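You operate a simulated robot arm through the tools that you are given. There is no shell and no other tool. Be economical: measure what you need, move in short steps, check, and stop when the job is done.

You are at the controls of a simulated two-armed robot. One attempt, no reset.

TASK
Add about two thirds of the orange carton to the blender jug and blend it smooth on slow.
Fine: carton back where it stood, lid on before it runs, knob back to off; spill nothing. Set down upright: what you pick out.

Only the result counts: the job must be done as asked and must still hold three seconds after the hand-in. Knocking over, shifting, dropping, spilling or breaking anything else fails it. A push-on lid holds only when it is set on centred and level and pressed home; a screw cap is set on level and turned clockwise until tight.

THE ROBOT
Two 7-joint arms with fingered hands on one trunk, on a base that drives. Base frame: it is fixed to the floor where the robot stands at the start and does not move with it; the origin is under the middle of the robot, x ahead of it, y to its left, z up. Readings come in m, rad, newtons and seconds.
The left shoulder is at the start at [0.02, 0.214, 1.439], the right one opposite. With the tool pointing down near the work surface each hand reaches from about 0.1 to 0.5 m from the robot's upright axis, wherever it stands, measured 20 degrees to its own side. Places, roughly: black knob on the blender [0.5, 0.6, 0.9]. Payload 3.3 kg a hand.
The TCP of each hand is the grasp point between the finger pads, 0.026 m short of the fingertips. In the tool frame z runs along the fingers and y along their closing line. Largest opening 0.132 m; the body of the gripper starts 0.073 m behind the TCP. The gripper is a hand of 2 fingers: y runs from the thumb to the fingers, the wrist lies at [0, 0, -0.224] in the tool frame.
Orientation is that of the tool frame in the base frame, as a unit quaternion [w, x, y, z]. With the fingers straight down and closing along the base's y, the tool's x points along the base's -x, its y along +y and its z along -z.

THE INTERFACE
- The arms move only by the tool arm_command. It takes "left_targets", "right_targets" or both (then of equal length, played together; a hand with none holds still); each is a list of rows, each an object (a shift or turn left out is 0) with "translation": the shift along the tool's x, y, z in units of 40 mm (1.0 is 40 mm), a list of three; "angular": the turn, a rotation vector about the tool's x, y, z in units of 6 degrees (1.0 is 6 degrees), a list of three. In form: [{"translation": [x, y, z], "angular": [rx, ry, rz]}, ...]. A call has 1 to 20 rows; each row shifts and turns the commanded pose from where the row before left it, along the tool's axes as they then stand. A call with a number of a shift or a turn outside -1 to 1 is refused whole. Each row takes 0.2 s and may step no farther than 0.05 m and 0.15 rad from the row before; otherwise, the whole call is refused. Where a pose cannot be reached the arm comes as near as it can. A force on the tool above 40 N (or 10 N above the force at the start of the call, whichever is more), or a blocked arm, ends the call early, and 0.2 s more pass. In this call time passes only in rows, and 0.2 s behind the last. It gives the time, the measured TCP pose, the force on the tool (base axes), the opening and the grip force at its end, in the units of the frame above (readings bear some noise), with the torque about the TCP (base axes, N m) and any sound that the robot's microphone picked up, and new pictures: "pictures" is both (left out), scene, wrist or none (wrist: the cameras of the hands that moved).
- Cameras (640 x 400 px; columns grow to the right, rows downward): "scene" is now at [0.0895, 0.0285, 1.6276]; the picture's right is [0.39, -0.92, 0.00], its down [-0.47, -0.20, -0.86] and it looks along [0.79, 0.33, -0.51] (base axes); focal length 241 px, centre (320, 200). "left" rides on the left gripper at [-0.066, -0.003, -0.099] in its tool frame; the picture's right is [0.04, -1.00, 0.00], its down [0.83, 0.03, -0.55] and it looks along [0.55, 0.02, 0.83] (tool axes); focal length 261 px, centre (320, 200). "right" rides on the right gripper at [0.065, -0.003, -0.099] in its tool frame; the picture's right is [0.04, 1.00, 0.00], its down [-0.83, 0.03, -0.55] and it looks along [-0.55, 0.02, 0.83] (tool axes); focal length 261 px, centre (320, 200). There is no depth. A picture from a camera that has moved, and an enlarged one, comes with that camera's place and axes in the base frame and with its lens. The place of the scene camera against the robot may be out by one fixed shift of up to 0.012 m in any direction.
- lift_body(by): slides the trunk up (or, below 0, down) by that many m; the arms and the scene camera ride with it, the base frame stays. It gives what a move gives, with no picture.
- base_move(legs): drives the robot by 1 to 6 legs, each [ahead, left, turn to the left] in m, m and rad, along the robot's own axes; the way and the turn of a leg run together, so that a leg with both is an arc; at most 1.5 m and 3.142 rad a leg. The arms and the cameras ride along, it lands a little off, and it stops where it bumps. It gives what a move gives, and a new picture of the scene camera.
- finger_targets(finger1, thumb_bend, hand): sets how far each is bent, from 0 (flat) to 1 (curled in); at 0.3 the hand is open as for a grip, at 0.7 the pads meet at the TCP. One left out holds its place. A second passes; each finger stops where it meets its share of the squeeze, and holds until it gets a number again. It is the only way to open and close the hand. It gives what a move gives, with no picture; readings hold the bend of each and the force on the fingers (four entries, about 0 where the hand has none), thumb and palm.
- turn_head(pan, tilt): turns the head with the scene camera to pan (to the left, within 1.501 rad either way) and tilt (down, from -0.506 to 1.204), counted from straight ahead of the robot. It gives what a move gives, and a new picture of the scene camera.
- zoom(camera, box): a new picture of the part [left, top, right, bottom] of that camera's present view, enlarged. No time passes.
- finish_job(): hands the job in; it is judged then, once.

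Work in short steps. Places have to be worked out from the pictures, the camera data and where the tool is seen: move nearer, look again, correct. Check each grasp and each placing, and mend what went wrong. You have 120 turns and 260 pictures in all, those below and enlarged ones among them. Open the grippers and draw the arms clear of the work before you hand the job in, unless the task says otherwise; then end with one line.

The tools are called after "Call:" as a command line: name --argument value ..., lists and objects as JSON in quotes. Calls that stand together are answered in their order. arm_command: Moves the arms, as the interface text tells. Its arguments: {"type":"object","properties":{"left_targets":{"type":"array"},"right_targets":{"type":"array"},"pictures":{"type":"string","enum":["both","scene","wrist","none"]}},"required":[]} The other tools are called the same way: lift_body (by) slides the trunk up or down; finger_targets (finger1, thumb_bend, hand) moves the fingers one by one; base_move (legs) drives the base; turn_head (pan, tilt) turns the head that bears the scene camera; zoom (camera, box) takes an enlarged picture of a part of a camera's view; finish_job () hands the job in.

At the start:

```text
clock: 0.0
left_ee_pos: [0.3011, 0.421, 1.5144]
left_ee_rot: [0.001, 0.0, 1.0, 0.0]
left_wrist_force: [-0.4, -0.4, 1.1]
left_wrist_torque: [0.0, -0.02, -0.02]
left_width: 0.1321
left_grasp_force: 0.0
left_shape: jaw
left_bend: [0.3, 0.3]
left_finger forces: [0.1, 0.0, 0.0, 0.1, 0.0, 0.1]
right_ee_pos: [0.2841, 0.0073, 1.4882]
right_ee_rot: [0.0, 0.002, 1.0, 0.007]
right_wrist_force: [-0.3, -0.7, -0.6]
right_wrist_torque: [0.03, 0.03, 0.02]
right_width: 0.1318
right_grasp_force: 0.1
right_shape: jaw
right_bend: [0.3, 0.3]
right_finger forces: [0.0, 0.0, 0.1, 0.0, 0.0, 0.0]
trunk travel left (down, up): [-0.72, 0.041]
robot x, y, heading: [0.0002, 0.0009, -0.003]
head pan, tilt: [0.398, 0.532]
```

scene: 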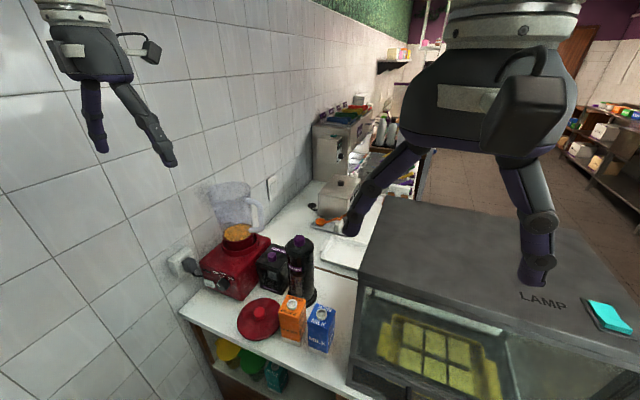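
right: 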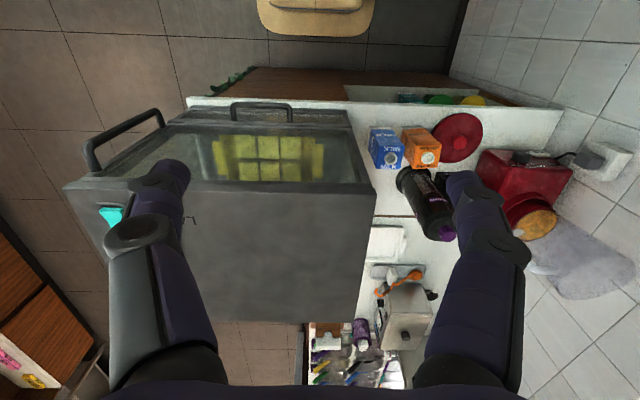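
left: 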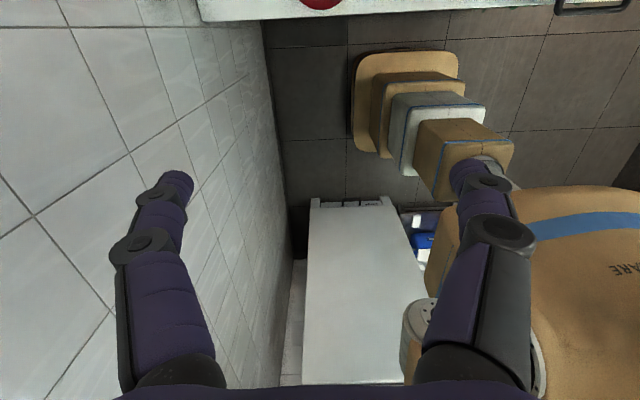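

I start by enlarging the part of the scene with the blender, cartons and lid to see the layout.

Call:
zoom --camera "scene" --box '[170, 170, 370, 380]'

Call:
zoom --camera "right" --box '[360, 90, 640, 300]'

```text
1.90 times, centred on (270, 275) of scene
camera zoom: at [0.0895, 0.0285, 1.6276], right [0.39, -0.92, 0.0], down [-0.47, -0.2, -0.86], along [0.79, 0.33, -0.51], focal length 459 px, centre (415, 57)
```

zoom: 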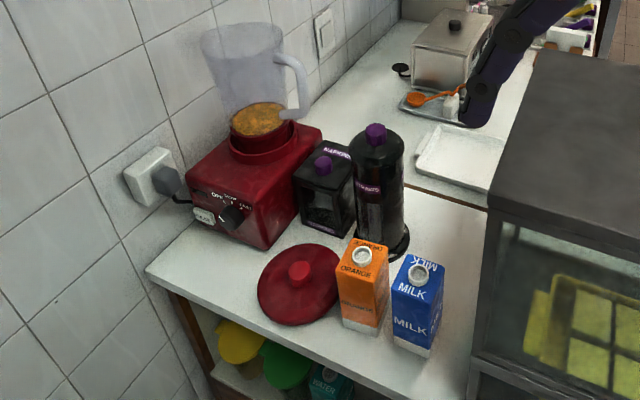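

```text
1.90 times, centred on (500, 195) of right
camera zoom: at [0.2192, 0.0039, 1.5873], right [-0.04, 1.0, 0.01], down [0.83, 0.02, 0.55], along [0.55, 0.03, -0.83], focal length 496 px, centre (-23, 210)
```

zoom: 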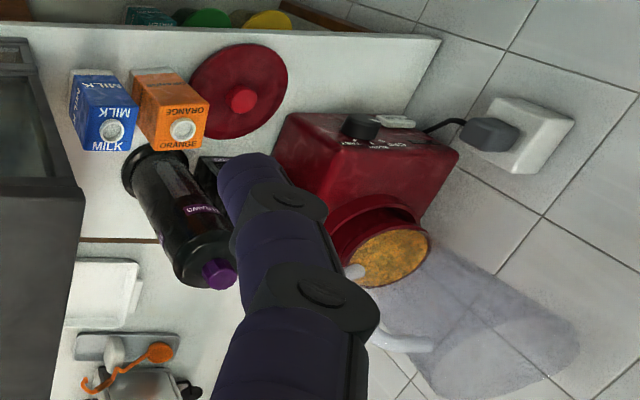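

The carton's spout seems near [0.46, 0.27, 1.03], the jug near [0.58, 0.54], and the wall close on the left. I draw both hands to the right so that I can later drive to the left, and look.

Call:
arm_command --left_targets '[{"translation": [0, -1, 0]}, {"translation": [0, -1, 0]}, {"translation": [0, -1, 0]}, {"translation": [0, -1, 0]}, {"translation": [0, -1, 0]}]' --right_targets '[{"translation": [0, -1, 0]}, {"translation": [0, -1, 0]}, {"translation": [0, -1, 0]}, {"translation": [0, -1, 0]}, {"translation": [0, -1, 0]}]' --pictures "scene"

```text
clock: 1.2
left_ee_pos: [0.3132, 0.242, 1.4762]
left_ee_rot: [0.001, 0.0, 1.0, 0.001]
left_wrist_force: [0.4, -0.5, 1.2]
left_wrist_torque: [0.01, 0.01, -0.02]
left_width: 0.132
left_grasp_force: 0.1
left_shape: jaw
left_bend: [0.3, 0.3]
left_finger forces: [0.1, 0.1, 0.0, 0.0, 0.0, 0.0]
left hand out of reach, approached as far as the arm can: row 2, 3, 4, 5
right_ee_pos: [0.2847, -0.1948, 1.4839]
right_ee_rot: [0.0, 0.002, 1.0, 0.008]
right_wrist_force: [-0.2, -0.1, 0.2]
right_wrist_torque: [0.04, -0.01, -0.02]
right_width: 0.1319
right_grasp_force: 0.1
right_shape: jaw
right_bend: [0.3, 0.3]
right_finger forces: [0.0, 0.1, 0.0, 0.1, 0.1, 0.0]
trunk travel left (down, up): [-0.72, 0.041]
robot x, y, heading: [0.0007, -0.0008, 0.003]
head pan, tilt: [0.398, 0.532]
camera scene: at [0.0898, 0.0263, 1.6276], right [0.39, -0.92, 0.0], down [-0.47, -0.2, -0.86], along [0.79, 0.34, -0.51], focal length 241 px, centre (320, 200)
```

scene: 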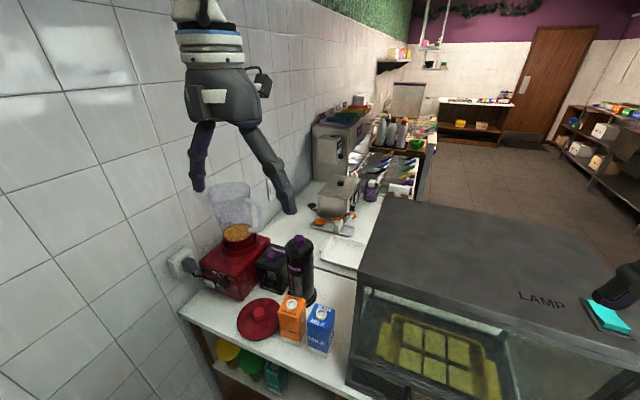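

The left hand is at y 0.24 now. I drive left about 0.3 m, still back from the counter, then look again.

Call:
base_move --legs '[[0, 0.3, 0]]'

Call:
turn_head --pan 0.2 --tilt 0.8

```text
clock: 3.2
left_ee_pos: [0.3115, 0.5435, 1.4767]
left_ee_rot: [0.002, -0.001, 1.0, 0.0]
left_wrist_force: [-0.7, 0.9, -0.5]
left_wrist_torque: [-0.06, -0.01, 0.03]
left_width: 0.1319
left_grasp_force: 0.2
left_shape: jaw
left_bend: [0.3, 0.3]
left_finger forces: [0.0, 0.0, 0.0, 0.0, 0.1, 0.0]
right_ee_pos: [0.2832, 0.1087, 1.4843]
right_ee_rot: [0.0, 0.0, 1.0, 0.007]
right_wrist_force: [0.0, 0.4, -0.1]
right_wrist_torque: [0.01, -0.02, 0.0]
right_width: 0.1318
right_grasp_force: 0.1
right_shape: jaw
right_bend: [0.3, 0.3]
right_finger forces: [0.1, 0.0, 0.0, 0.0, 0.0, 0.1]
trunk travel left (down, up): [-0.72, 0.041]
robot x, y, heading: [-0.0005, 0.2985, -0.001]
head pan, tilt: [0.398, 0.532]
camera scene: at [0.0891, 0.3281, 1.6276], right [0.39, -0.92, 0.0], down [-0.47, -0.2, -0.86], along [0.79, 0.34, -0.51], focal length 241 px, centre (320, 200)
```

scene: 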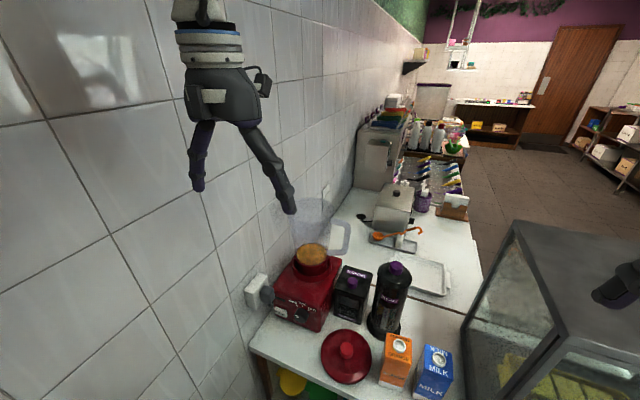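

```text
clock: 4.0
left_ee_pos: [0.3119, 0.5452, 1.4767]
left_ee_rot: [0.002, -0.001, 1.0, 0.0]
left_wrist_force: [-0.9, 1.2, 0.3]
left_wrist_torque: [-0.03, -0.05, -0.01]
left_width: 0.1319
left_grasp_force: 0.1
left_shape: jaw
left_bend: [0.3, 0.3]
left_finger forces: [0.1, 0.0, 0.0, 0.1, 0.0, 0.0]
right_ee_pos: [0.2845, 0.1082, 1.4846]
right_ee_rot: [0.0, 0.001, 1.0, 0.007]
right_wrist_force: [0.2, 0.7, 0.3]
right_wrist_torque: [0.03, 0.0, -0.03]
right_width: 0.1319
right_grasp_force: 0.2
right_shape: jaw
right_bend: [0.3, 0.3]
right_finger forces: [0.1, 0.0, 0.1, 0.0, 0.0, 0.0]
trunk travel left (down, up): [-0.72, 0.041]
robot x, y, heading: [-0.0003, 0.3012, 0.007]
head pan, tilt: [0.201, 0.799]
camera scene: at [0.085, 0.3093, 1.6047], right [0.2, -0.98, 0.0], down [-0.7, -0.14, -0.7], along [0.68, 0.14, -0.72], focal length 241 px, centre (320, 200)
```

scene: 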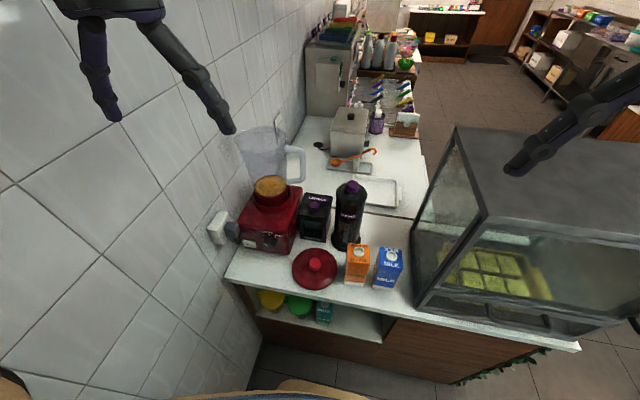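

Call:
zoom --camera "scene" --box '[215, 110, 415, 300]'

Call:
zoom --camera "scene" --box '[330, 230, 420, 300]'

Call:
zoom --camera "scene" --box '[225, 190, 315, 260]'

```text
2.11 times, centred on (315, 205) of scene
camera zoom: at [0.085, 0.3093, 1.6047], right [0.2, -0.98, 0.0], down [-0.7, -0.14, -0.7], along [0.68, 0.14, -0.72], focal length 508 px, centre (330, 190)
```

zoom: 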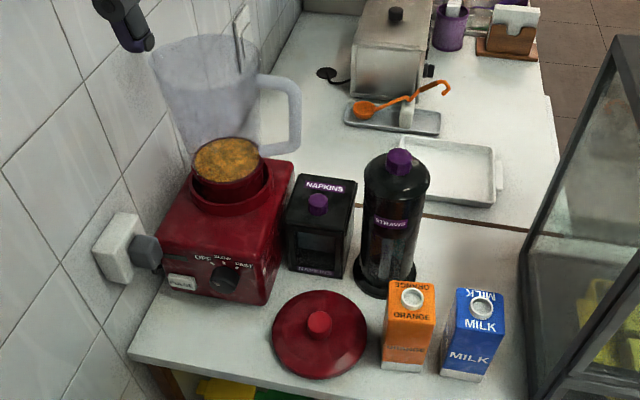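

```text
5.71 times, centred on (375, 265) of scene
camera zoom: at [0.085, 0.3093, 1.6047], right [0.2, -0.98, 0.0], down [-0.7, -0.14, -0.7], along [0.68, 0.14, -0.72], focal length 1378 px, centre (6, -171)
```

zoom: 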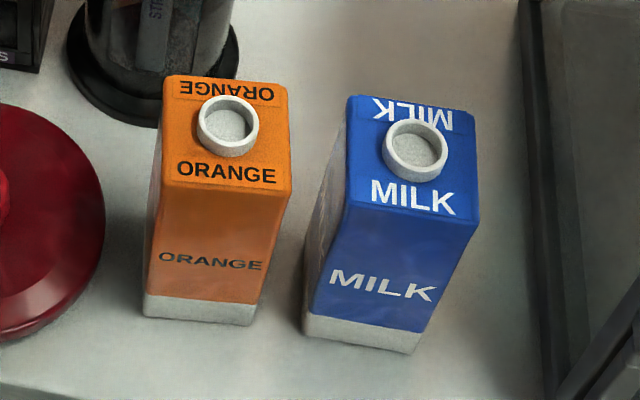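

```text
5.71 times, centred on (270, 225) of scene
camera zoom: at [0.085, 0.3093, 1.6047], right [0.2, -0.98, 0.0], down [-0.7, -0.14, -0.7], along [0.68, 0.14, -0.72], focal length 1378 px, centre (606, 57)
```

zoom: 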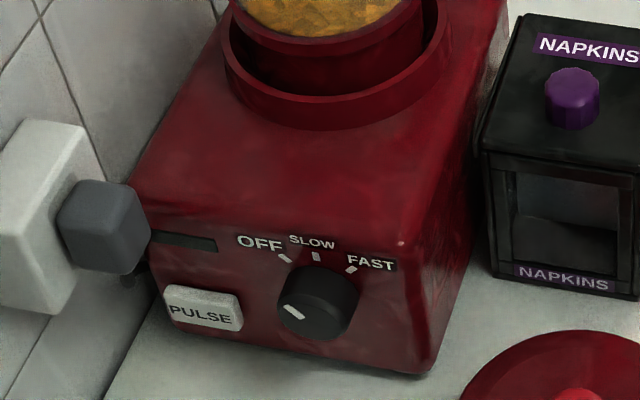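

The orange carton's spout looks open; its top is about [0.47, 0.277, 1.01], counter z about 0.855, lid knob about [0.472, 0.407, 0.89], jug rim about [0.627, 0.59, 1.24], knob pointing to OFF. I look straight down to see how much room the base has before the counter.

Call:
turn_head --pan 0.0 --tilt 1.2

```text
clock: 4.9
left_ee_pos: [0.3116, 0.5446, 1.4756]
left_ee_rot: [0.002, -0.001, 1.0, 0.001]
left_wrist_force: [0.1, -0.1, -0.6]
left_wrist_torque: [0.02, -0.03, 0.0]
left_width: 0.1316
left_grasp_force: 0.0
left_shape: jaw
left_bend: [0.3, 0.3]
left_finger forces: [0.0, 0.1, 0.0, 0.0, 0.1, 0.0]
right_ee_pos: [0.2821, 0.1085, 1.4856]
right_ee_rot: [0.001, 0.001, 1.0, 0.007]
right_wrist_force: [-1.0, -0.9, 0.5]
right_wrist_torque: [-0.01, -0.01, 0.0]
right_width: 0.1319
right_grasp_force: 0.1
right_shape: jaw
right_bend: [0.3, 0.3]
right_finger forces: [0.0, 0.0, 0.0, 0.0, 0.1, 0.1]
trunk travel left (down, up): [-0.72, 0.041]
robot x, y, heading: [-0.0011, 0.302, -0.001]
head pan, tilt: [0.0, 1.201]
camera scene: at [0.062, 0.2932, 1.577], right [0.0, -1.0, 0.0], down [-0.93, 0.0, -0.36], along [0.36, 0.0, -0.93], focal length 241 px, centre (320, 200)
```

scene: 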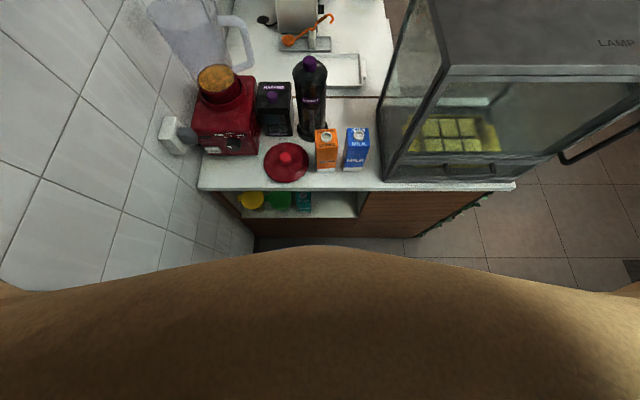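

The brown in the picture is the robot's own body; the counter front is a bit ahead. I drive ahead 0.1 m and slightly left, and look.

Call:
base_move --legs '[[0.1, 0.05, 0]]'

```text
clock: 6.1
left_ee_pos: [0.4119, 0.5951, 1.4756]
left_ee_rot: [0.002, -0.002, 1.0, 0.0]
left_wrist_force: [0.0, -0.3, 0.0]
left_wrist_torque: [-0.01, -0.03, -0.01]
left_width: 0.1321
left_grasp_force: 0.0
left_shape: jaw
left_bend: [0.3, 0.3]
left_finger forces: [0.0, 0.1, 0.0, 0.0, 0.1, 0.0]
right_ee_pos: [0.3836, 0.1594, 1.4849]
right_ee_rot: [-0.001, 0.001, 1.0, 0.007]
right_wrist_force: [-0.2, 1.0, 0.3]
right_wrist_torque: [-0.02, 0.03, -0.01]
right_width: 0.1316
right_grasp_force: 0.0
right_shape: jaw
right_bend: [0.3, 0.3]
right_finger forces: [0.0, 0.2, 0.0, 0.0, 0.0, 0.0]
trunk travel left (down, up): [-0.72, 0.041]
robot x, y, heading: [0.1042, 0.3536, 0.003]
head pan, tilt: [0.0, 1.201]
camera scene: at [0.1619, 0.3447, 1.5769], right [0.0, -1.0, 0.0], down [-0.93, 0.0, -0.36], along [0.36, 0.0, -0.93], focal length 241 px, centre (320, 200)
```

scene: 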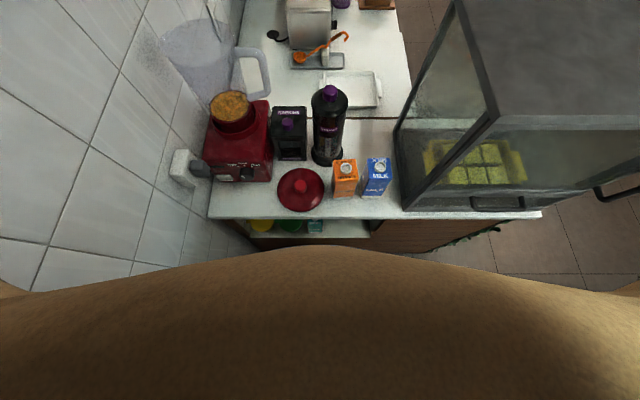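

I set the left fingers to a narrower opening, then pitch the left tool 45° forward while moving it right over the carton line (y 0.277), with the right hand moving out of the way.

Call:
finger_targets --hand "left" --finger1 0.43 --thumb_bend 0.43

Call:
arm_command --left_targets '[{"translation": [0, -1, 0], "angular": [0, -0.94, 0]}, {"translation": [0, -1, 0], "angular": [0, -0.94, 0]}, {"translation": [0, -1, 0], "angular": [0, -0.94, 0]}, {"translation": [0, -1, 0], "angular": [0, -0.94, 0]}, {"translation": [0, -1, 0], "angular": [0, -0.94, 0]}, {"translation": [0, -1, 0], "angular": [0, -0.94, 0]}, {"translation": [0, -1, 0], "angular": [0, -0.94, 0]}, {"translation": [0, -1, 0], "angular": [0, -0.92, 0]}]' --right_targets '[{"translation": [0, -1, 0]}, {"translation": [0, -1, 0]}, {"translation": [0, -1, 0]}, {"translation": [0, -1, 0]}, {"translation": [0, -1, 0]}, {"translation": [0, -1, 0]}, {"translation": [0, -1, 0]}, {"translation": [0, -1, 0]}]' --pictures "both"

```text
clock: 7.1
left_ee_pos: [0.4106, 0.5951, 1.4765]
left_ee_rot: [0.002, -0.001, 1.0, 0.0]
left_wrist_force: [0.7, 1.1, 0.4]
left_wrist_torque: [0.0, 0.04, -0.01]
left_width: 0.0908
left_grasp_force: 0.2
left_shape: fingers
left_bend: [0.43, 0.43]
left_finger forces: [0.0, 0.0, 0.0, 0.1, 0.0, 0.0]
right_ee_pos: [0.3842, 0.1606, 1.4849]
right_ee_rot: [-0.001, 0.001, 1.0, 0.007]
right_wrist_force: [0.5, 0.2, -0.6]
right_wrist_torque: [-0.02, 0.05, 0.01]
right_width: 0.1317
right_grasp_force: 0.2
right_shape: jaw
right_bend: [0.3, 0.3]
right_finger forces: [0.1, 0.0, 0.0, 0.0, 0.1, 0.0]
trunk travel left (down, up): [-0.72, 0.041]
robot x, y, heading: [0.0996, 0.3547, 0.001]
head pan, tilt: [0.0, 1.201]
```

```text
clock: 8.9
left_ee_pos: [0.5371, 0.5074, 1.6629]
left_ee_rot: [0.383, -0.001, 0.924, 0.001]
left_wrist_force: [-0.4, 0.0, 0.5]
left_wrist_torque: [-0.01, 0.02, 0.01]
left_width: 0.0907
left_grasp_force: 0.1
left_shape: fingers
left_bend: [0.43, 0.43]
left_finger forces: [0.1, 0.1, 0.0, 0.0, 0.0, 0.0]
left hand out of reach, approached as far as the arm can: row 1, 2, 3, 4, 5, 6, 7, 8
right_ee_pos: [0.4182, -0.0498, 1.3887]
right_ee_rot: [0.001, 0.001, 1.0, 0.006]
right_wrist_force: [-0.2, -1.5, 0.1]
right_wrist_torque: [0.02, 0.01, -0.02]
right_width: 0.1318
right_grasp_force: 0.1
right_shape: jaw
right_bend: [0.3, 0.3]
right_finger forces: [0.0, 0.1, 0.1, 0.0, 0.0, 0.0]
right hand out of reach, approached as far as the arm can: row 2, 3, 4, 5, 6, 7, 8
trunk travel left (down, up): [-0.72, 0.041]
robot x, y, heading: [0.1026, 0.351, -0.002]
head pan, tilt: [0.0, 1.201]
camera scene: at [0.1622, 0.3439, 1.5769], right [0.0, -1.0, 0.0], down [-0.93, 0.0, -0.36], along [0.36, 0.0, -0.93], focal length 241 px, centre (320, 200)
camera right: at [0.3544, -0.0531, 1.4871], right [-0.04, 1.0, 0.01], down [0.83, 0.03, 0.55], along [0.55, 0.03, -0.83], focal length 261 px, centre (320, 200)
camera left: at [0.5132, 0.5043, 1.7796], right [-0.03, -1.0, -0.03], down [-0.98, 0.03, -0.2], along [0.2, 0.02, -0.98], focal length 261 px, centre (320, 200)
```

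scene: 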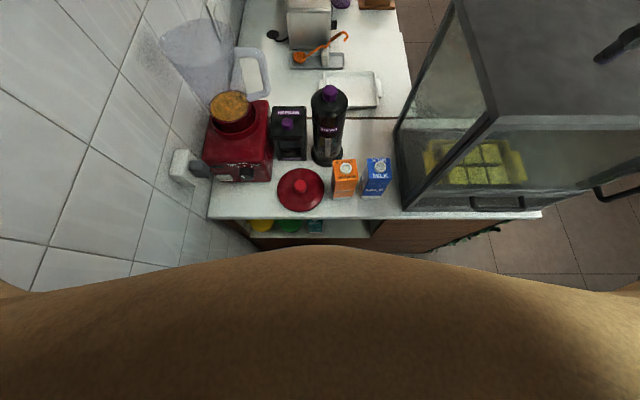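
right: 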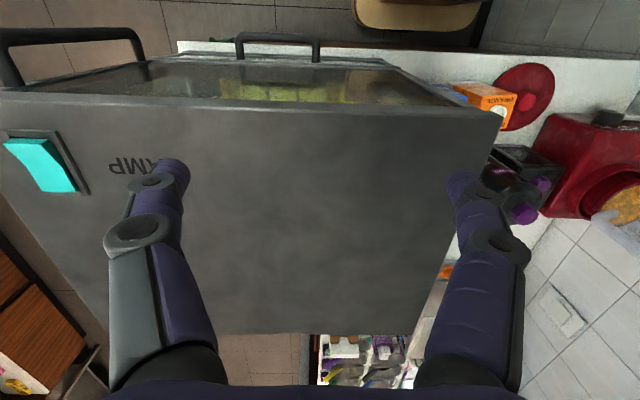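
left: 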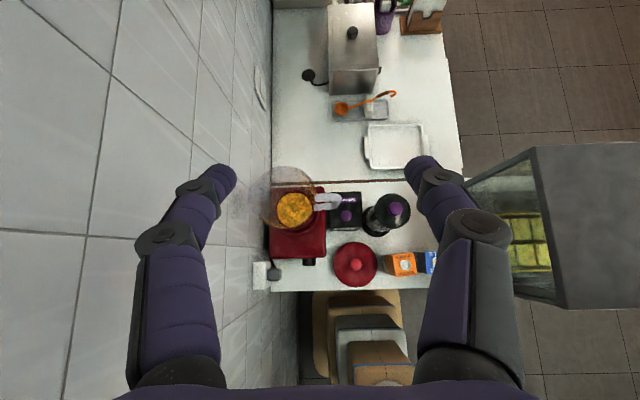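

The inner upper space is out of reach, but the left picture looking down confirms places: rim about [0.63, 0.58], lid [0.472, 0.41], carton [0.474, 0.29]. I bring the left hand halfway down toward the pre-grasp at [0.373, 0.277, 1.04] and check.

Call:
arm_command --left_targets '[{"translation": [0.77, -0.32, 0.45]}, {"translation": [0.77, -0.32, 0.45]}, {"translation": [0.77, -0.32, 0.45]}, {"translation": [0.77, -0.32, 0.45]}, {"translation": [0.77, -0.32, 0.45]}, {"translation": [0.77, -0.32, 0.45]}, {"translation": [0.77, -0.32, 0.45]}, {"translation": [0.77, -0.32, 0.45]}, {"translation": [0.77, -0.32, 0.45]}]' --pictures "wrist"

```text
clock: 10.9
left_ee_pos: [0.5432, 0.5007, 1.66]
left_ee_rot: [0.383, 0.0, 0.924, 0.0]
left_wrist_force: [0.1, 0.5, 0.3]
left_wrist_torque: [0.0, -0.01, 0.04]
left_width: 0.091
left_grasp_force: 0.0
left_shape: fingers
left_bend: [0.43, 0.43]
left_finger forces: [0.0, 0.0, 0.0, 0.0, 0.0, 0.1]
left hand out of reach, approached as far as the arm can: row 1, 2, 3, 4, 5, 6, 7, 8, 9
right_ee_pos: [0.4195, -0.0485, 1.3888]
right_ee_rot: [0.001, 0.001, 1.0, 0.006]
right_wrist_force: [0.0, 0.0, -0.9]
right_wrist_torque: [0.0, 0.02, 0.01]
right_width: 0.132
right_grasp_force: 0.1
right_shape: jaw
right_bend: [0.3, 0.3]
right_finger forces: [0.0, 0.1, 0.0, 0.0, 0.1, 0.0]
trunk travel left (down, up): [-0.72, 0.041]
robot x, y, heading: [0.0976, 0.3489, 0.002]
head pan, tilt: [0.0, 1.201]
camera left: at [0.5186, 0.4966, 1.7765], right [-0.03, -1.0, -0.03], down [-0.98, 0.03, -0.2], along [0.2, 0.02, -0.98], focal length 261 px, centre (320, 200)
```

left: 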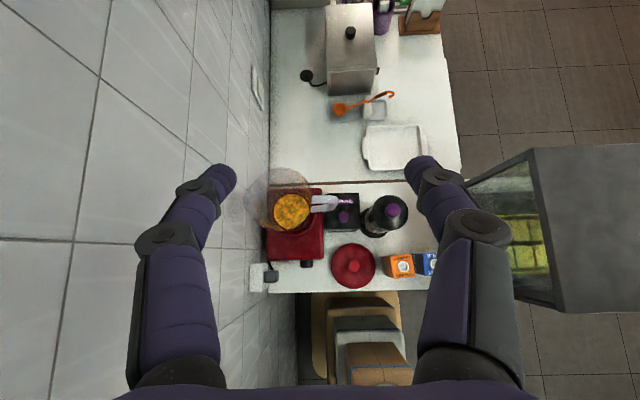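

The arm is stuck at an awkward pose. I test whether a plain downward move with a little leftward shift is followed.

Call:
arm_command --left_targets '[{"translation": [0.6, 0.5, 0.6]}, {"translation": [0.6, 0.5, 0.6]}, {"translation": [0.6, 0.5, 0.6]}, {"translation": [0.6, 0.5, 0.6]}]' --pictures "none"

```text
clock: 11.9
left_ee_pos: [0.5911, 0.5971, 1.5712]
left_ee_rot: [0.382, -0.001, 0.924, 0.0]
left_wrist_force: [-0.5, -0.6, 0.3]
left_wrist_torque: [0.02, -0.02, 0.0]
left_width: 0.0907
left_grasp_force: 0.1
left_shape: fingers
left_bend: [0.43, 0.43]
left_finger forces: [0.1, 0.0, 0.0, 0.1, 0.0, 0.0]
left hand out of reach, approached as far as the arm can: row 1, 2, 3, 4
right_ee_pos: [0.4186, -0.0486, 1.3886]
right_ee_rot: [0.002, 0.0, 1.0, 0.006]
right_wrist_force: [-0.3, 0.7, -0.4]
right_wrist_torque: [-0.02, 0.01, 0.01]
right_width: 0.1316
right_grasp_force: 0.1
right_shape: jaw
right_bend: [0.3, 0.3]
right_finger forces: [0.0, 0.1, 0.0, 0.0, 0.0, 0.1]
trunk travel left (down, up): [-0.72, 0.041]
robot x, y, heading: [0.1003, 0.3519, -0.001]
head pan, tilt: [0.0, 1.201]
```

Per call the command starts from the measured pose, and the inner part of the space is out of reach here. I drive back and right so the carton lies in the middle of the left hand's range.

Call:
base_move --legs '[[-0.08, -0.2, 0]]'

Call:
arm_command --left_targets '[{"translation": [0.9, 0, 0.5]}, {"translation": [0.9, 0, 0.5]}, {"translation": [0.9, 0, 0.5]}, {"translation": [0.9, 0, 0.5]}]' --pictures "none"

```text
clock: 13.6
left_ee_pos: [0.5123, 0.3902, 1.5727]
left_ee_rot: [0.383, 0.0, 0.924, 0.0]
left_wrist_force: [1.0, -0.1, -0.2]
left_wrist_torque: [0.04, 0.05, 0.02]
left_width: 0.091
left_grasp_force: 0.0
left_shape: fingers
left_bend: [0.43, 0.43]
left_finger forces: [0.0, 0.0, 0.0, 0.1, 0.1, 0.0]
right_ee_pos: [0.3396, -0.254, 1.3888]
right_ee_rot: [0.0, 0.001, 1.0, 0.006]
right_wrist_force: [0.3, 0.1, 0.2]
right_wrist_torque: [0.02, 0.01, 0.0]
right_width: 0.1321
right_grasp_force: 0.1
right_shape: jaw
right_bend: [0.3, 0.3]
right_finger forces: [0.0, 0.0, 0.0, 0.0, 0.0, 0.0]
trunk travel left (down, up): [-0.72, 0.041]
robot x, y, heading: [0.024, 0.1425, 0.001]
head pan, tilt: [0.0, 1.201]
camera scene: at [0.0839, 0.139, 1.5769], right [0.0, -1.0, 0.0], down [-0.93, 0.0, -0.36], along [0.36, 0.0, -0.93], focal length 241 px, centre (320, 200)
```

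scene: 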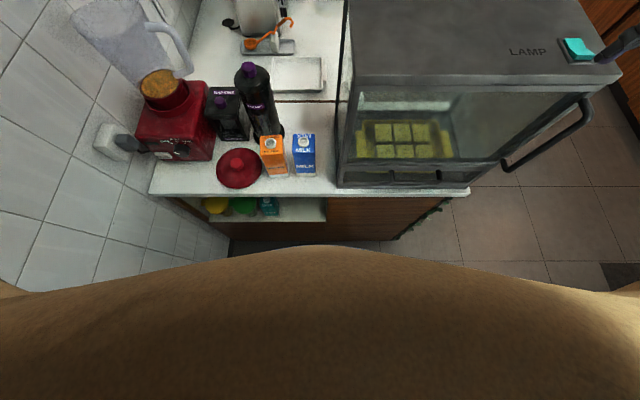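

```text
clock: 14.6
left_ee_pos: [0.4832, 0.4472, 1.4351]
left_ee_rot: [0.383, 0.0, 0.924, -0.002]
left_wrist_force: [0.9, 0.0, 0.6]
left_wrist_torque: [0.02, -0.01, 0.0]
left_width: 0.0909
left_grasp_force: 0.0
left_shape: fingers
left_bend: [0.43, 0.43]
left_finger forces: [0.0, 0.1, 0.0, 0.0, 0.0, 0.0]
left hand out of reach, approached as far as the arm can: row 1, 2, 3, 4
right_ee_pos: [0.3421, -0.2545, 1.3884]
right_ee_rot: [0.001, 0.0, 1.0, 0.006]
right_wrist_force: [0.0, 0.4, -0.3]
right_wrist_torque: [0.0, 0.0, 0.01]
right_width: 0.1321
right_grasp_force: 0.0
right_shape: jaw
right_bend: [0.3, 0.3]
right_finger forces: [0.1, 0.0, 0.0, 0.1, 0.1, 0.1]
trunk travel left (down, up): [-0.72, 0.041]
robot x, y, heading: [0.0198, 0.1492, -0.002]
head pan, tilt: [0.0, 1.201]
```

It follows downward. I keep going down and toward the carton's line.

Call:
arm_command --left_targets '[{"translation": [0.85, -0.2, 0.5]}, {"translation": [0.85, -0.2, 0.5]}, {"translation": [0.85, -0.2, 0.5]}, {"translation": [0.85, -0.2, 0.5]}, {"translation": [0.85, -0.2, 0.5]}, {"translation": [0.85, -0.2, 0.5]}]' --pictures "wrist"

```text
clock: 16.0
left_ee_pos: [0.4291, 0.4571, 1.2223]
left_ee_rot: [0.381, 0.001, 0.924, 0.002]
left_wrist_force: [0.5, -1.6, 0.4]
left_wrist_torque: [0.01, 0.0, -0.01]
left_width: 0.0908
left_grasp_force: 0.0
left_shape: fingers
left_bend: [0.43, 0.43]
left_finger forces: [0.0, 0.0, 0.0, 0.0, 0.1, 0.1]
left hand out of reach, approached as far as the arm can: row 1, 2, 3, 4, 5, 6
right_ee_pos: [0.3412, -0.2546, 1.3886]
right_ee_rot: [0.001, 0.0, 1.0, 0.007]
right_wrist_force: [-0.2, -0.7, 0.3]
right_wrist_torque: [0.0, 0.04, 0.02]
right_width: 0.1319
right_grasp_force: 0.0
right_shape: jaw
right_bend: [0.3, 0.3]
right_finger forces: [0.0, 0.0, 0.1, 0.0, 0.0, 0.0]
trunk travel left (down, up): [-0.72, 0.041]
robot x, y, heading: [0.0216, 0.1474, 0.001]
head pan, tilt: [0.0, 1.201]
camera left: at [0.405, 0.4534, 1.3379], right [-0.03, -1.0, -0.03], down [-0.98, 0.04, -0.2], along [0.2, 0.03, -0.98], focal length 261 px, centre (320, 200)
```

left: 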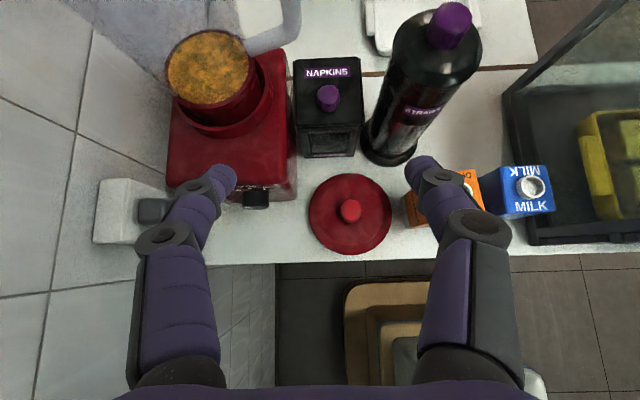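

At this attitude the hand wants to be about 0.3 m left of the robot's axis, so I drive right to line it up with the carton (y ≈ 0.28).

Call:
base_move --legs '[[0, -0.175, 0]]'

Call:
arm_command --left_targets '[{"translation": [0.9, 0, 0.3]}, {"translation": [0.9, 0, 0.3]}]' --pictures "wrist"

```text
clock: 17.5
left_ee_pos: [0.4291, 0.2775, 1.2235]
left_ee_rot: [0.383, -0.001, 0.924, 0.0]
left_wrist_force: [0.1, 1.5, 0.1]
left_wrist_torque: [0.01, -0.03, 0.01]
left_width: 0.0907
left_grasp_force: 0.0
left_shape: fingers
left_bend: [0.43, 0.43]
left_finger forces: [0.1, 0.0, 0.0, 0.1, 0.0, 0.1]
right_ee_pos: [0.342, -0.4313, 1.3881]
right_ee_rot: [0.001, 0.0, 1.0, 0.007]
right_wrist_force: [0.7, -0.6, 0.7]
right_wrist_torque: [0.03, 0.03, -0.03]
right_width: 0.132
right_grasp_force: 0.0
right_shape: jaw
right_bend: [0.3, 0.3]
right_finger forces: [0.0, 0.0, 0.1, 0.0, 0.0, 0.0]
trunk travel left (down, up): [-0.72, 0.041]
robot x, y, heading: [0.025, -0.0308, 0.002]
head pan, tilt: [0.0, 1.201]
camera scene: at [0.0847, -0.0392, 1.5769], right [0.0, -1.0, 0.0], down [-0.93, 0.0, -0.36], along [0.36, 0.0, -0.93], focal length 241 px, centre (320, 200)
```

scene: 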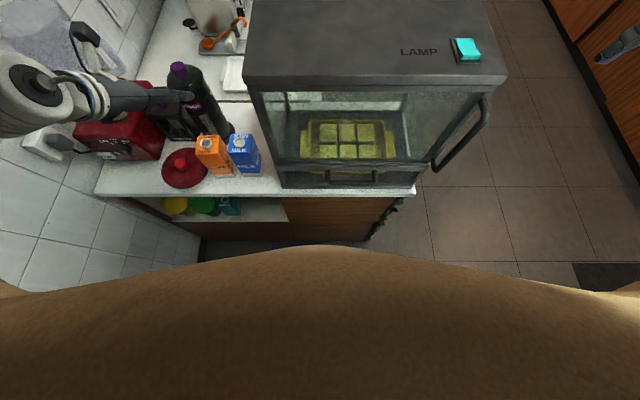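

```text
clock: 18.1
left_ee_pos: [0.3952, 0.2751, 1.1558]
left_ee_rot: [0.382, -0.002, 0.924, 0.001]
left_wrist_force: [-0.7, -0.1, 0.2]
left_wrist_torque: [0.01, 0.02, 0.05]
left_width: 0.0905
left_grasp_force: 0.0
left_shape: fingers
left_bend: [0.43, 0.43]
left_finger forces: [0.0, 0.0, 0.0, 0.1, 0.0, 0.0]
right_ee_pos: [0.3431, -0.4325, 1.3881]
right_ee_rot: [0.001, 0.0, 1.0, 0.006]
right_wrist_force: [-0.8, -0.1, -1.1]
right_wrist_torque: [0.01, 0.02, -0.01]
right_width: 0.1318
right_grasp_force: 0.1
right_shape: jaw
right_bend: [0.3, 0.3]
right_finger forces: [0.0, 0.1, 0.0, 0.0, 0.1, 0.0]
trunk travel left (down, up): [-0.72, 0.041]
robot x, y, heading: [0.0211, -0.0314, 0.005]
head pan, tilt: [0.0, 1.201]
camera left: at [0.3719, 0.2721, 1.2711], right [-0.03, -1.0, -0.03], down [-0.98, 0.03, -0.2], along [0.2, 0.02, -0.98], focal length 261 px, centre (320, 200)
```

left: 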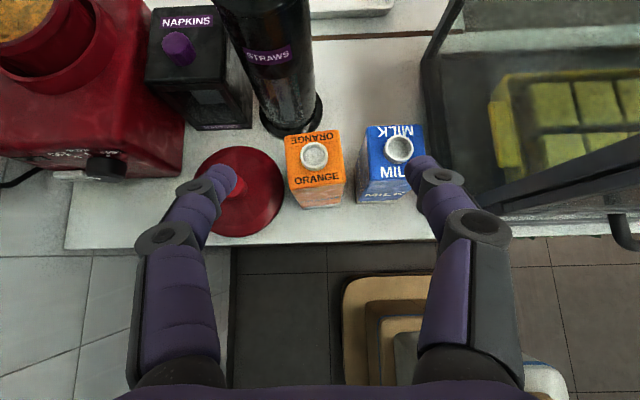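

The hand now reaches; the carton sits at about [0.474, 0.283] with about 2 cm to the milk. I narrow the opening to about 0.077 and move to a pre-grasp in front of the cartons.

Call:
finger_targets --hand "left" --finger1 0.473 --thumb_bend 0.473

Call:
arm_command --left_targets '[{"translation": [0.69, 0.05, 0.59]}, {"translation": [0.69, 0.05, 0.59]}, {"translation": [0.69, 0.05, 0.59]}, {"translation": [0.69, 0.05, 0.59]}]' --pictures "wrist"

Call:
turn_head --pan 0.7 --tilt 0.8

```text
clock: 19.1
left_ee_pos: [0.3953, 0.2746, 1.1555]
left_ee_rot: [0.382, -0.001, 0.924, -0.001]
left_wrist_force: [0.1, -0.3, -0.3]
left_wrist_torque: [0.03, 0.01, -0.02]
left_width: 0.0772
left_grasp_force: 0.0
left_shape: fingers
left_bend: [0.47, 0.47]
left_finger forces: [0.0, 0.0, 0.0, 0.1, 0.1, 0.0]
right_ee_pos: [0.3424, -0.431, 1.3892]
right_ee_rot: [0.0, 0.0, 1.0, 0.006]
right_wrist_force: [0.7, 0.8, 0.1]
right_wrist_torque: [-0.03, 0.03, 0.0]
right_width: 0.1316
right_grasp_force: 0.1
right_shape: jaw
right_bend: [0.3, 0.3]
right_finger forces: [0.0, 0.0, 0.1, 0.0, 0.0, 0.0]
trunk travel left (down, up): [-0.72, 0.041]
robot x, y, heading: [0.0216, -0.0294, 0.011]
head pan, tilt: [0.0, 1.201]
```

```text
clock: 20.1
left_ee_pos: [0.3873, 0.2844, 1.0326]
left_ee_rot: [0.384, 0.0, 0.923, -0.003]
left_wrist_force: [0.6, -0.2, 0.1]
left_wrist_torque: [-0.01, 0.0, 0.0]
left_width: 0.0764
left_grasp_force: 0.0
left_shape: fingers
left_bend: [0.47, 0.47]
left_finger forces: [0.0, 0.1, 0.0, 0.1, 0.1, 0.0]
left hand out of reach, approached as far as the arm can: row 4
right_ee_pos: [0.3419, -0.4321, 1.3889]
right_ee_rot: [0.0, 0.0, 1.0, 0.006]
right_wrist_force: [-0.5, 0.2, 0.3]
right_wrist_torque: [-0.02, 0.0, 0.0]
right_width: 0.1319
right_grasp_force: 0.2
right_shape: jaw
right_bend: [0.3, 0.3]
right_finger forces: [0.0, 0.1, 0.1, 0.0, 0.0, 0.0]
trunk travel left (down, up): [-0.72, 0.041]
robot x, y, heading: [0.0172, -0.0307, 0.004]
head pan, tilt: [0.0, 1.201]
camera left: at [0.3634, 0.2824, 1.1491], right [-0.03, -1.0, -0.02], down [-0.98, 0.03, -0.2], along [0.2, 0.02, -0.98], focal length 261 px, centre (320, 200)
```

left: 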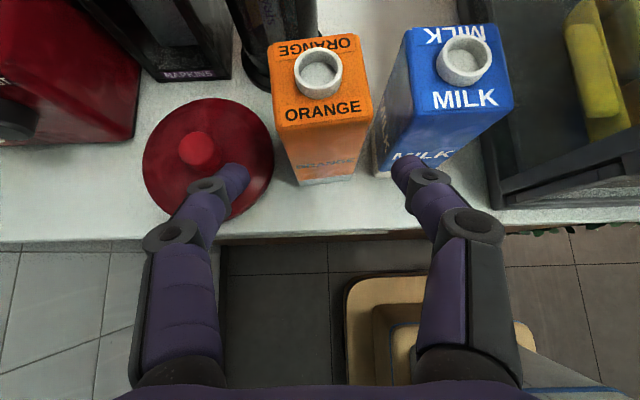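

```text
clock: 21.1
left_ee_pos: [0.3865, 0.2835, 1.0326]
left_ee_rot: [0.383, 0.0, 0.924, -0.003]
left_wrist_force: [-0.4, 0.2, 0.3]
left_wrist_torque: [0.0, 0.01, 0.03]
left_width: 0.0765
left_grasp_force: 0.0
left_shape: fingers
left_bend: [0.47, 0.47]
left_finger forces: [0.1, 0.1, 0.1, 0.1, 0.0, 0.0]
right_ee_pos: [0.3431, -0.432, 1.3884]
right_ee_rot: [0.001, 0.0, 1.0, 0.007]
right_wrist_force: [-0.5, 0.4, -0.1]
right_wrist_torque: [-0.02, 0.01, -0.03]
right_width: 0.1318
right_grasp_force: 0.0
right_shape: jaw
right_bend: [0.3, 0.3]
right_finger forces: [0.1, 0.0, 0.0, 0.0, 0.1, 0.0]
trunk travel left (down, up): [-0.72, 0.041]
robot x, y, heading: [0.0222, -0.0298, 0.001]
head pan, tilt: [0.7, 0.799]
camera scene: at [0.0903, 0.0137, 1.6046], right [0.65, -0.76, 0.0], down [-0.55, -0.46, -0.7], along [0.53, 0.45, -0.72], focal length 241 px, centre (320, 200)
```

scene: 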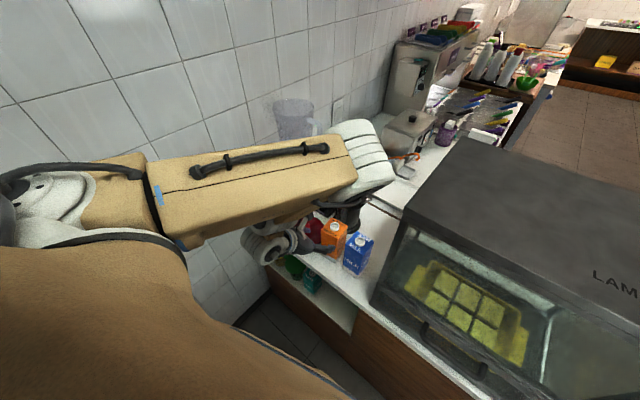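

The fingers straddle the carton laterally. I lower the trunk 2 cm and approach along the tool axis in small steps.

Call:
lift_body --by -0.02

Call:
arm_command --left_targets '[{"translation": [0, 0, 0.5]}, {"translation": [0, 0, 0.5]}, {"translation": [0, 0, 0.5]}]' --pictures "wrist"

```text
clock: 21.8
left_ee_pos: [0.3848, 0.2913, 1.0152]
left_ee_rot: [0.382, -0.008, 0.924, 0.002]
left_wrist_force: [0.3, -0.2, 0.2]
left_wrist_torque: [0.01, 0.0, 0.0]
left_width: 0.0768
left_grasp_force: 0.1
left_shape: fingers
left_bend: [0.47, 0.47]
left_finger forces: [0.0, 0.1, 0.0, 0.0, 0.0, 0.0]
right_ee_pos: [0.3409, -0.4328, 1.3691]
right_ee_rot: [0.002, -0.001, 1.0, 0.005]
right_wrist_force: [-0.4, 0.6, -0.1]
right_wrist_torque: [0.02, 0.01, -0.01]
right_width: 0.132
right_grasp_force: 0.1
right_shape: jaw
right_bend: [0.3, 0.3]
right_finger forces: [0.0, 0.1, 0.0, 0.0, 0.1, 0.1]
trunk travel left (down, up): [-0.7, 0.061]
robot x, y, heading: [0.0248, -0.0315, 0.005]
head pan, tilt: [0.7, 0.799]
```

```text
clock: 22.6
left_ee_pos: [0.3851, 0.2923, 1.015]
left_ee_rot: [0.383, -0.009, 0.924, 0.004]
left_wrist_force: [-0.4, -0.1, 0.7]
left_wrist_torque: [0.0, 0.0, 0.02]
left_width: 0.0768
left_grasp_force: 0.2
left_shape: fingers
left_bend: [0.47, 0.47]
left_finger forces: [0.0, 0.0, 0.0, 0.1, 0.1, 0.1]
left hand out of reach, approached as far as the arm can: row 1, 2, 3
right_ee_pos: [0.3419, -0.4324, 1.3689]
right_ee_rot: [0.001, 0.0, 1.0, 0.006]
right_wrist_force: [-1.2, -0.5, 1.0]
right_wrist_torque: [0.0, 0.02, -0.01]
right_width: 0.132
right_grasp_force: 0.0
right_shape: jaw
right_bend: [0.3, 0.3]
right_finger forces: [0.1, 0.0, 0.0, 0.1, 0.0, 0.1]
trunk travel left (down, up): [-0.7, 0.061]
robot x, y, heading: [0.0197, -0.0304, 0.0]
head pan, tilt: [0.7, 0.799]
camera left: at [0.3618, 0.2884, 1.1304], right [-0.01, -1.0, -0.03], down [-0.98, 0.02, -0.2], along [0.2, 0.03, -0.98], focal length 261 px, centre (320, 200)
```

left: 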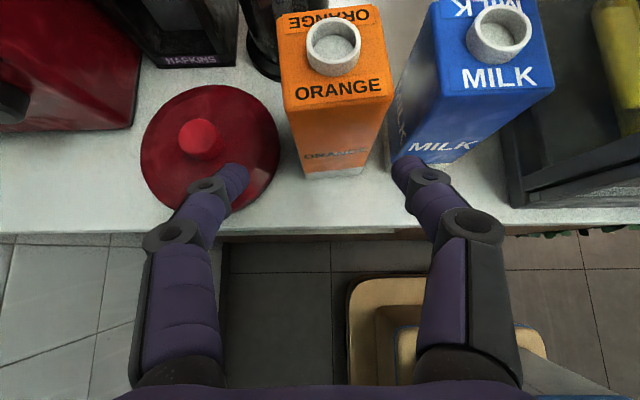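

The elbow is folded to its limit because the hand is too near the shoulder. I back the base 0.12 m, then extend the hand again.

Call:
base_move --legs '[[-0.12, 0, 0]]'

Call:
arm_command --left_targets '[{"translation": [-0.5, -0.1, 0.5]}, {"translation": [-0.5, -0.1, 0.5]}, {"translation": [-0.5, 0, 0.5]}]' --pictures "wrist"

```text
clock: 23.9
left_ee_pos: [0.2624, 0.2928, 1.0142]
left_ee_rot: [0.382, -0.01, 0.924, 0.003]
left_wrist_force: [0.5, 0.5, -0.7]
left_wrist_torque: [-0.02, -0.03, -0.02]
left_width: 0.0765
left_grasp_force: 0.0
left_shape: fingers
left_bend: [0.47, 0.47]
left_finger forces: [0.1, 0.0, 0.0, 0.0, 0.0, 0.1]
right_ee_pos: [0.2213, -0.4317, 1.3686]
right_ee_rot: [0.001, -0.002, 1.0, 0.005]
right_wrist_force: [-0.4, 0.9, 0.1]
right_wrist_torque: [-0.04, -0.01, 0.02]
right_width: 0.1318
right_grasp_force: 0.1
right_shape: jaw
right_bend: [0.3, 0.3]
right_finger forces: [0.0, 0.0, 0.0, 0.0, 0.1, 0.1]
trunk travel left (down, up): [-0.7, 0.061]
robot x, y, heading: [-0.0998, -0.0335, 0.002]
head pan, tilt: [0.7, 0.799]
camera scene: at [-0.0327, 0.0132, 1.5847], right [0.65, -0.76, 0.0], down [-0.55, -0.47, -0.7], along [0.53, 0.45, -0.72], focal length 241 px, centre (320, 200)
```

scene: 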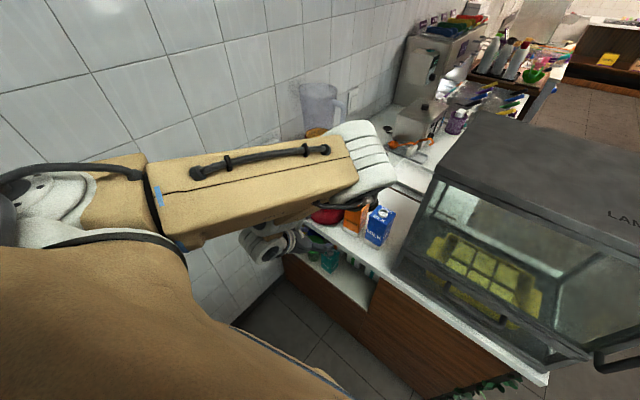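

```text
clock: 24.7
left_ee_pos: [0.3383, 0.3161, 1.0192]
left_ee_rot: [0.383, -0.017, 0.924, 0.007]
left_wrist_force: [0.4, -0.3, 0.0]
left_wrist_torque: [0.02, -0.03, -0.02]
left_width: 0.0769
left_grasp_force: 0.1
left_shape: fingers
left_bend: [0.47, 0.47]
left_finger forces: [0.0, 0.1, 0.0, 0.0, 0.1, 0.1]
left hand out of reach, approached as far as the arm can: row 1, 2
right_ee_pos: [0.2218, -0.4301, 1.3688]
right_ee_rot: [0.0, -0.002, 1.0, 0.006]
right_wrist_force: [-1.4, 0.1, 0.5]
right_wrist_torque: [0.01, -0.01, 0.01]
right_width: 0.132
right_grasp_force: 0.2
right_shape: jaw
right_bend: [0.3, 0.3]
right_finger forces: [0.0, 0.1, 0.1, 0.1, 0.0, 0.0]
trunk travel left (down, up): [-0.7, 0.061]
robot x, y, heading: [-0.0998, -0.0314, 0.004]
head pan, tilt: [0.7, 0.799]
camera left: at [0.3145, 0.3126, 1.1357], right [0.01, -1.0, -0.03], down [-0.98, 0.0, -0.2], along [0.2, 0.03, -0.98], focal length 261 px, centre (320, 200)
```

left: 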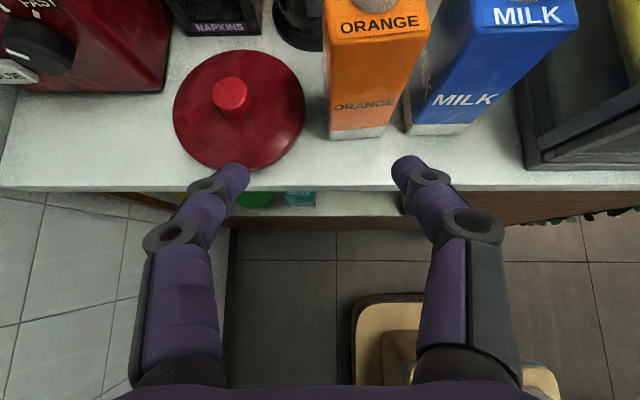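

Now it moves freely. The carton is turned about 5° counter-clockwise, so I yaw the tool to match and line up at the pre-grasp.

Call:
arm_command --left_targets '[{"translation": [-0.35, -0.5, 0.49], "angular": [-0.18, 0, -0.18]}, {"translation": [-0.35, -0.5, 0.49], "angular": [-0.18, 0, -0.18]}]' --pictures "wrist"

```text
clock: 25.3
left_ee_pos: [0.3916, 0.298, 1.0104]
left_ee_rot: [0.383, -0.043, 0.923, 0.016]
left_wrist_force: [1.3, -0.3, -0.2]
left_wrist_torque: [-0.02, 0.03, -0.01]
left_width: 0.0766
left_grasp_force: 0.1
left_shape: fingers
left_bend: [0.47, 0.47]
left_finger forces: [0.0, 0.0, 0.0, 0.0, 0.0, 0.1]
left hand out of reach, approached as far as the arm can: row 2
right_ee_pos: [0.2213, -0.432, 1.3682]
right_ee_rot: [0.001, -0.002, 1.0, 0.006]
right_wrist_force: [-0.1, -0.1, 0.3]
right_wrist_torque: [-0.01, 0.02, -0.02]
right_width: 0.1317
right_grasp_force: 0.1
right_shape: jaw
right_bend: [0.3, 0.3]
right_finger forces: [0.0, 0.1, 0.1, 0.0, 0.0, 0.0]
trunk travel left (down, up): [-0.7, 0.061]
robot x, y, heading: [-0.0993, -0.0298, 0.005]
head pan, tilt: [0.7, 0.799]
camera left: at [0.3673, 0.2936, 1.1271], right [0.06, -1.0, -0.02], down [-0.98, -0.05, -0.2], along [0.2, 0.04, -0.98], focal length 261 px, centre (320, 200)
```

left: 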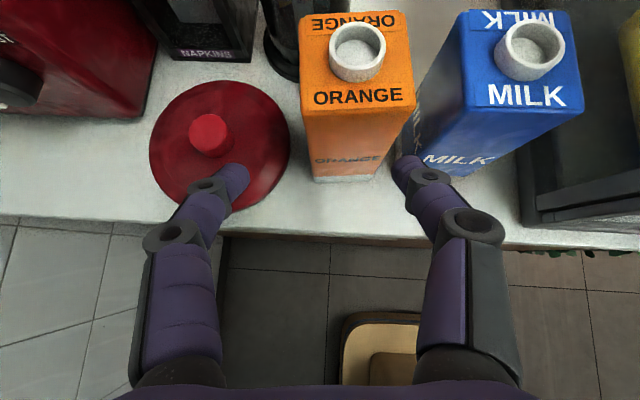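

The hand is limited inward, so I shift the base 7 cm right to gain margin and then place the hand on the carton's line.

Call:
base_move --legs '[[-0.03, -0.07, 0]]'

Call:
arm_command --left_targets '[{"translation": [0, 0.9, 0]}, {"translation": [-0.2, 0.3, 0.2]}]' --pictures "wrist"

```text
clock: 26.3
left_ee_pos: [0.3575, 0.2259, 1.0106]
left_ee_rot: [0.383, -0.041, 0.923, 0.016]
left_wrist_force: [0.4, -1.3, -0.4]
left_wrist_torque: [0.01, -0.03, 0.03]
left_width: 0.0768
left_grasp_force: 0.1
left_shape: fingers
left_bend: [0.47, 0.47]
left_finger forces: [0.1, 0.1, 0.0, 0.0, 0.0, 0.1]
right_ee_pos: [0.1889, -0.5046, 1.3684]
right_ee_rot: [0.001, -0.002, 1.0, 0.008]
right_wrist_force: [-0.2, 0.0, -0.2]
right_wrist_torque: [0.05, -0.04, -0.03]
right_width: 0.1318
right_grasp_force: 0.0
right_shape: jaw
right_bend: [0.3, 0.3]
right_finger forces: [0.1, 0.0, 0.0, 0.0, 0.0, 0.0]
trunk travel left (down, up): [-0.7, 0.061]
robot x, y, heading: [-0.1289, -0.1038, 0.012]
head pan, tilt: [0.7, 0.799]
camera scene: at [-0.0635, -0.0603, 1.5847], right [0.65, -0.76, 0.0], down [-0.54, -0.46, -0.7], along [0.53, 0.45, -0.72], focal length 241 px, centre (320, 200)
```

scene: 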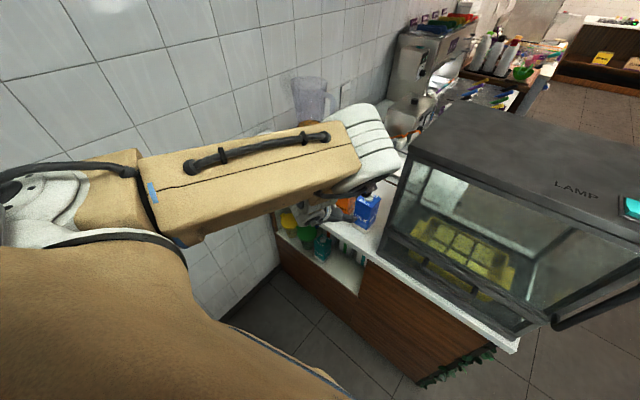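

```text
clock: 26.9
left_ee_pos: [0.3669, 0.2805, 1.0137]
left_ee_rot: [0.386, -0.047, 0.921, 0.017]
left_wrist_force: [-0.4, 0.1, -1.1]
left_wrist_torque: [-0.01, -0.01, 0.05]
left_width: 0.0768
left_grasp_force: 0.1
left_shape: fingers
left_bend: [0.47, 0.47]
left_finger forces: [0.0, 0.1, 0.0, 0.0, 0.1, 0.0]
right_ee_pos: [0.1905, -0.5044, 1.3687]
right_ee_rot: [0.001, -0.002, 1.0, 0.007]
right_wrist_force: [0.8, 0.5, 0.6]
right_wrist_torque: [0.02, 0.0, 0.02]
right_width: 0.1318
right_grasp_force: 0.0
right_shape: jaw
right_bend: [0.3, 0.3]
right_finger forces: [0.0, 0.0, 0.0, 0.0, 0.0, 0.0]
trunk travel left (down, up): [-0.7, 0.061]
robot x, y, heading: [-0.1331, -0.1019, 0.009]
head pan, tilt: [0.7, 0.799]
camera left: at [0.3427, 0.2759, 1.1308], right [0.07, -1.0, -0.03], down [-0.98, -0.07, -0.2], along [0.2, 0.04, -0.98], focal length 261 px, centre (320, 200)
```

left: 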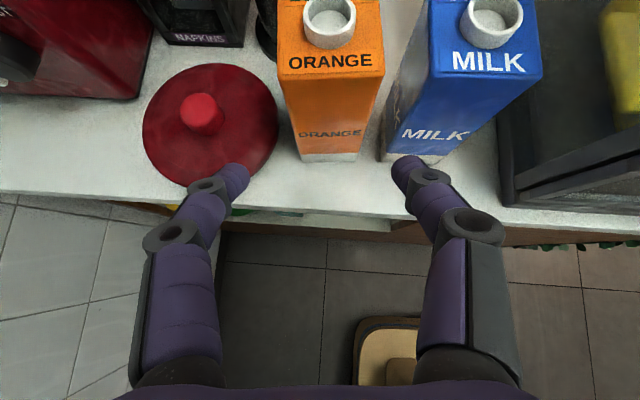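

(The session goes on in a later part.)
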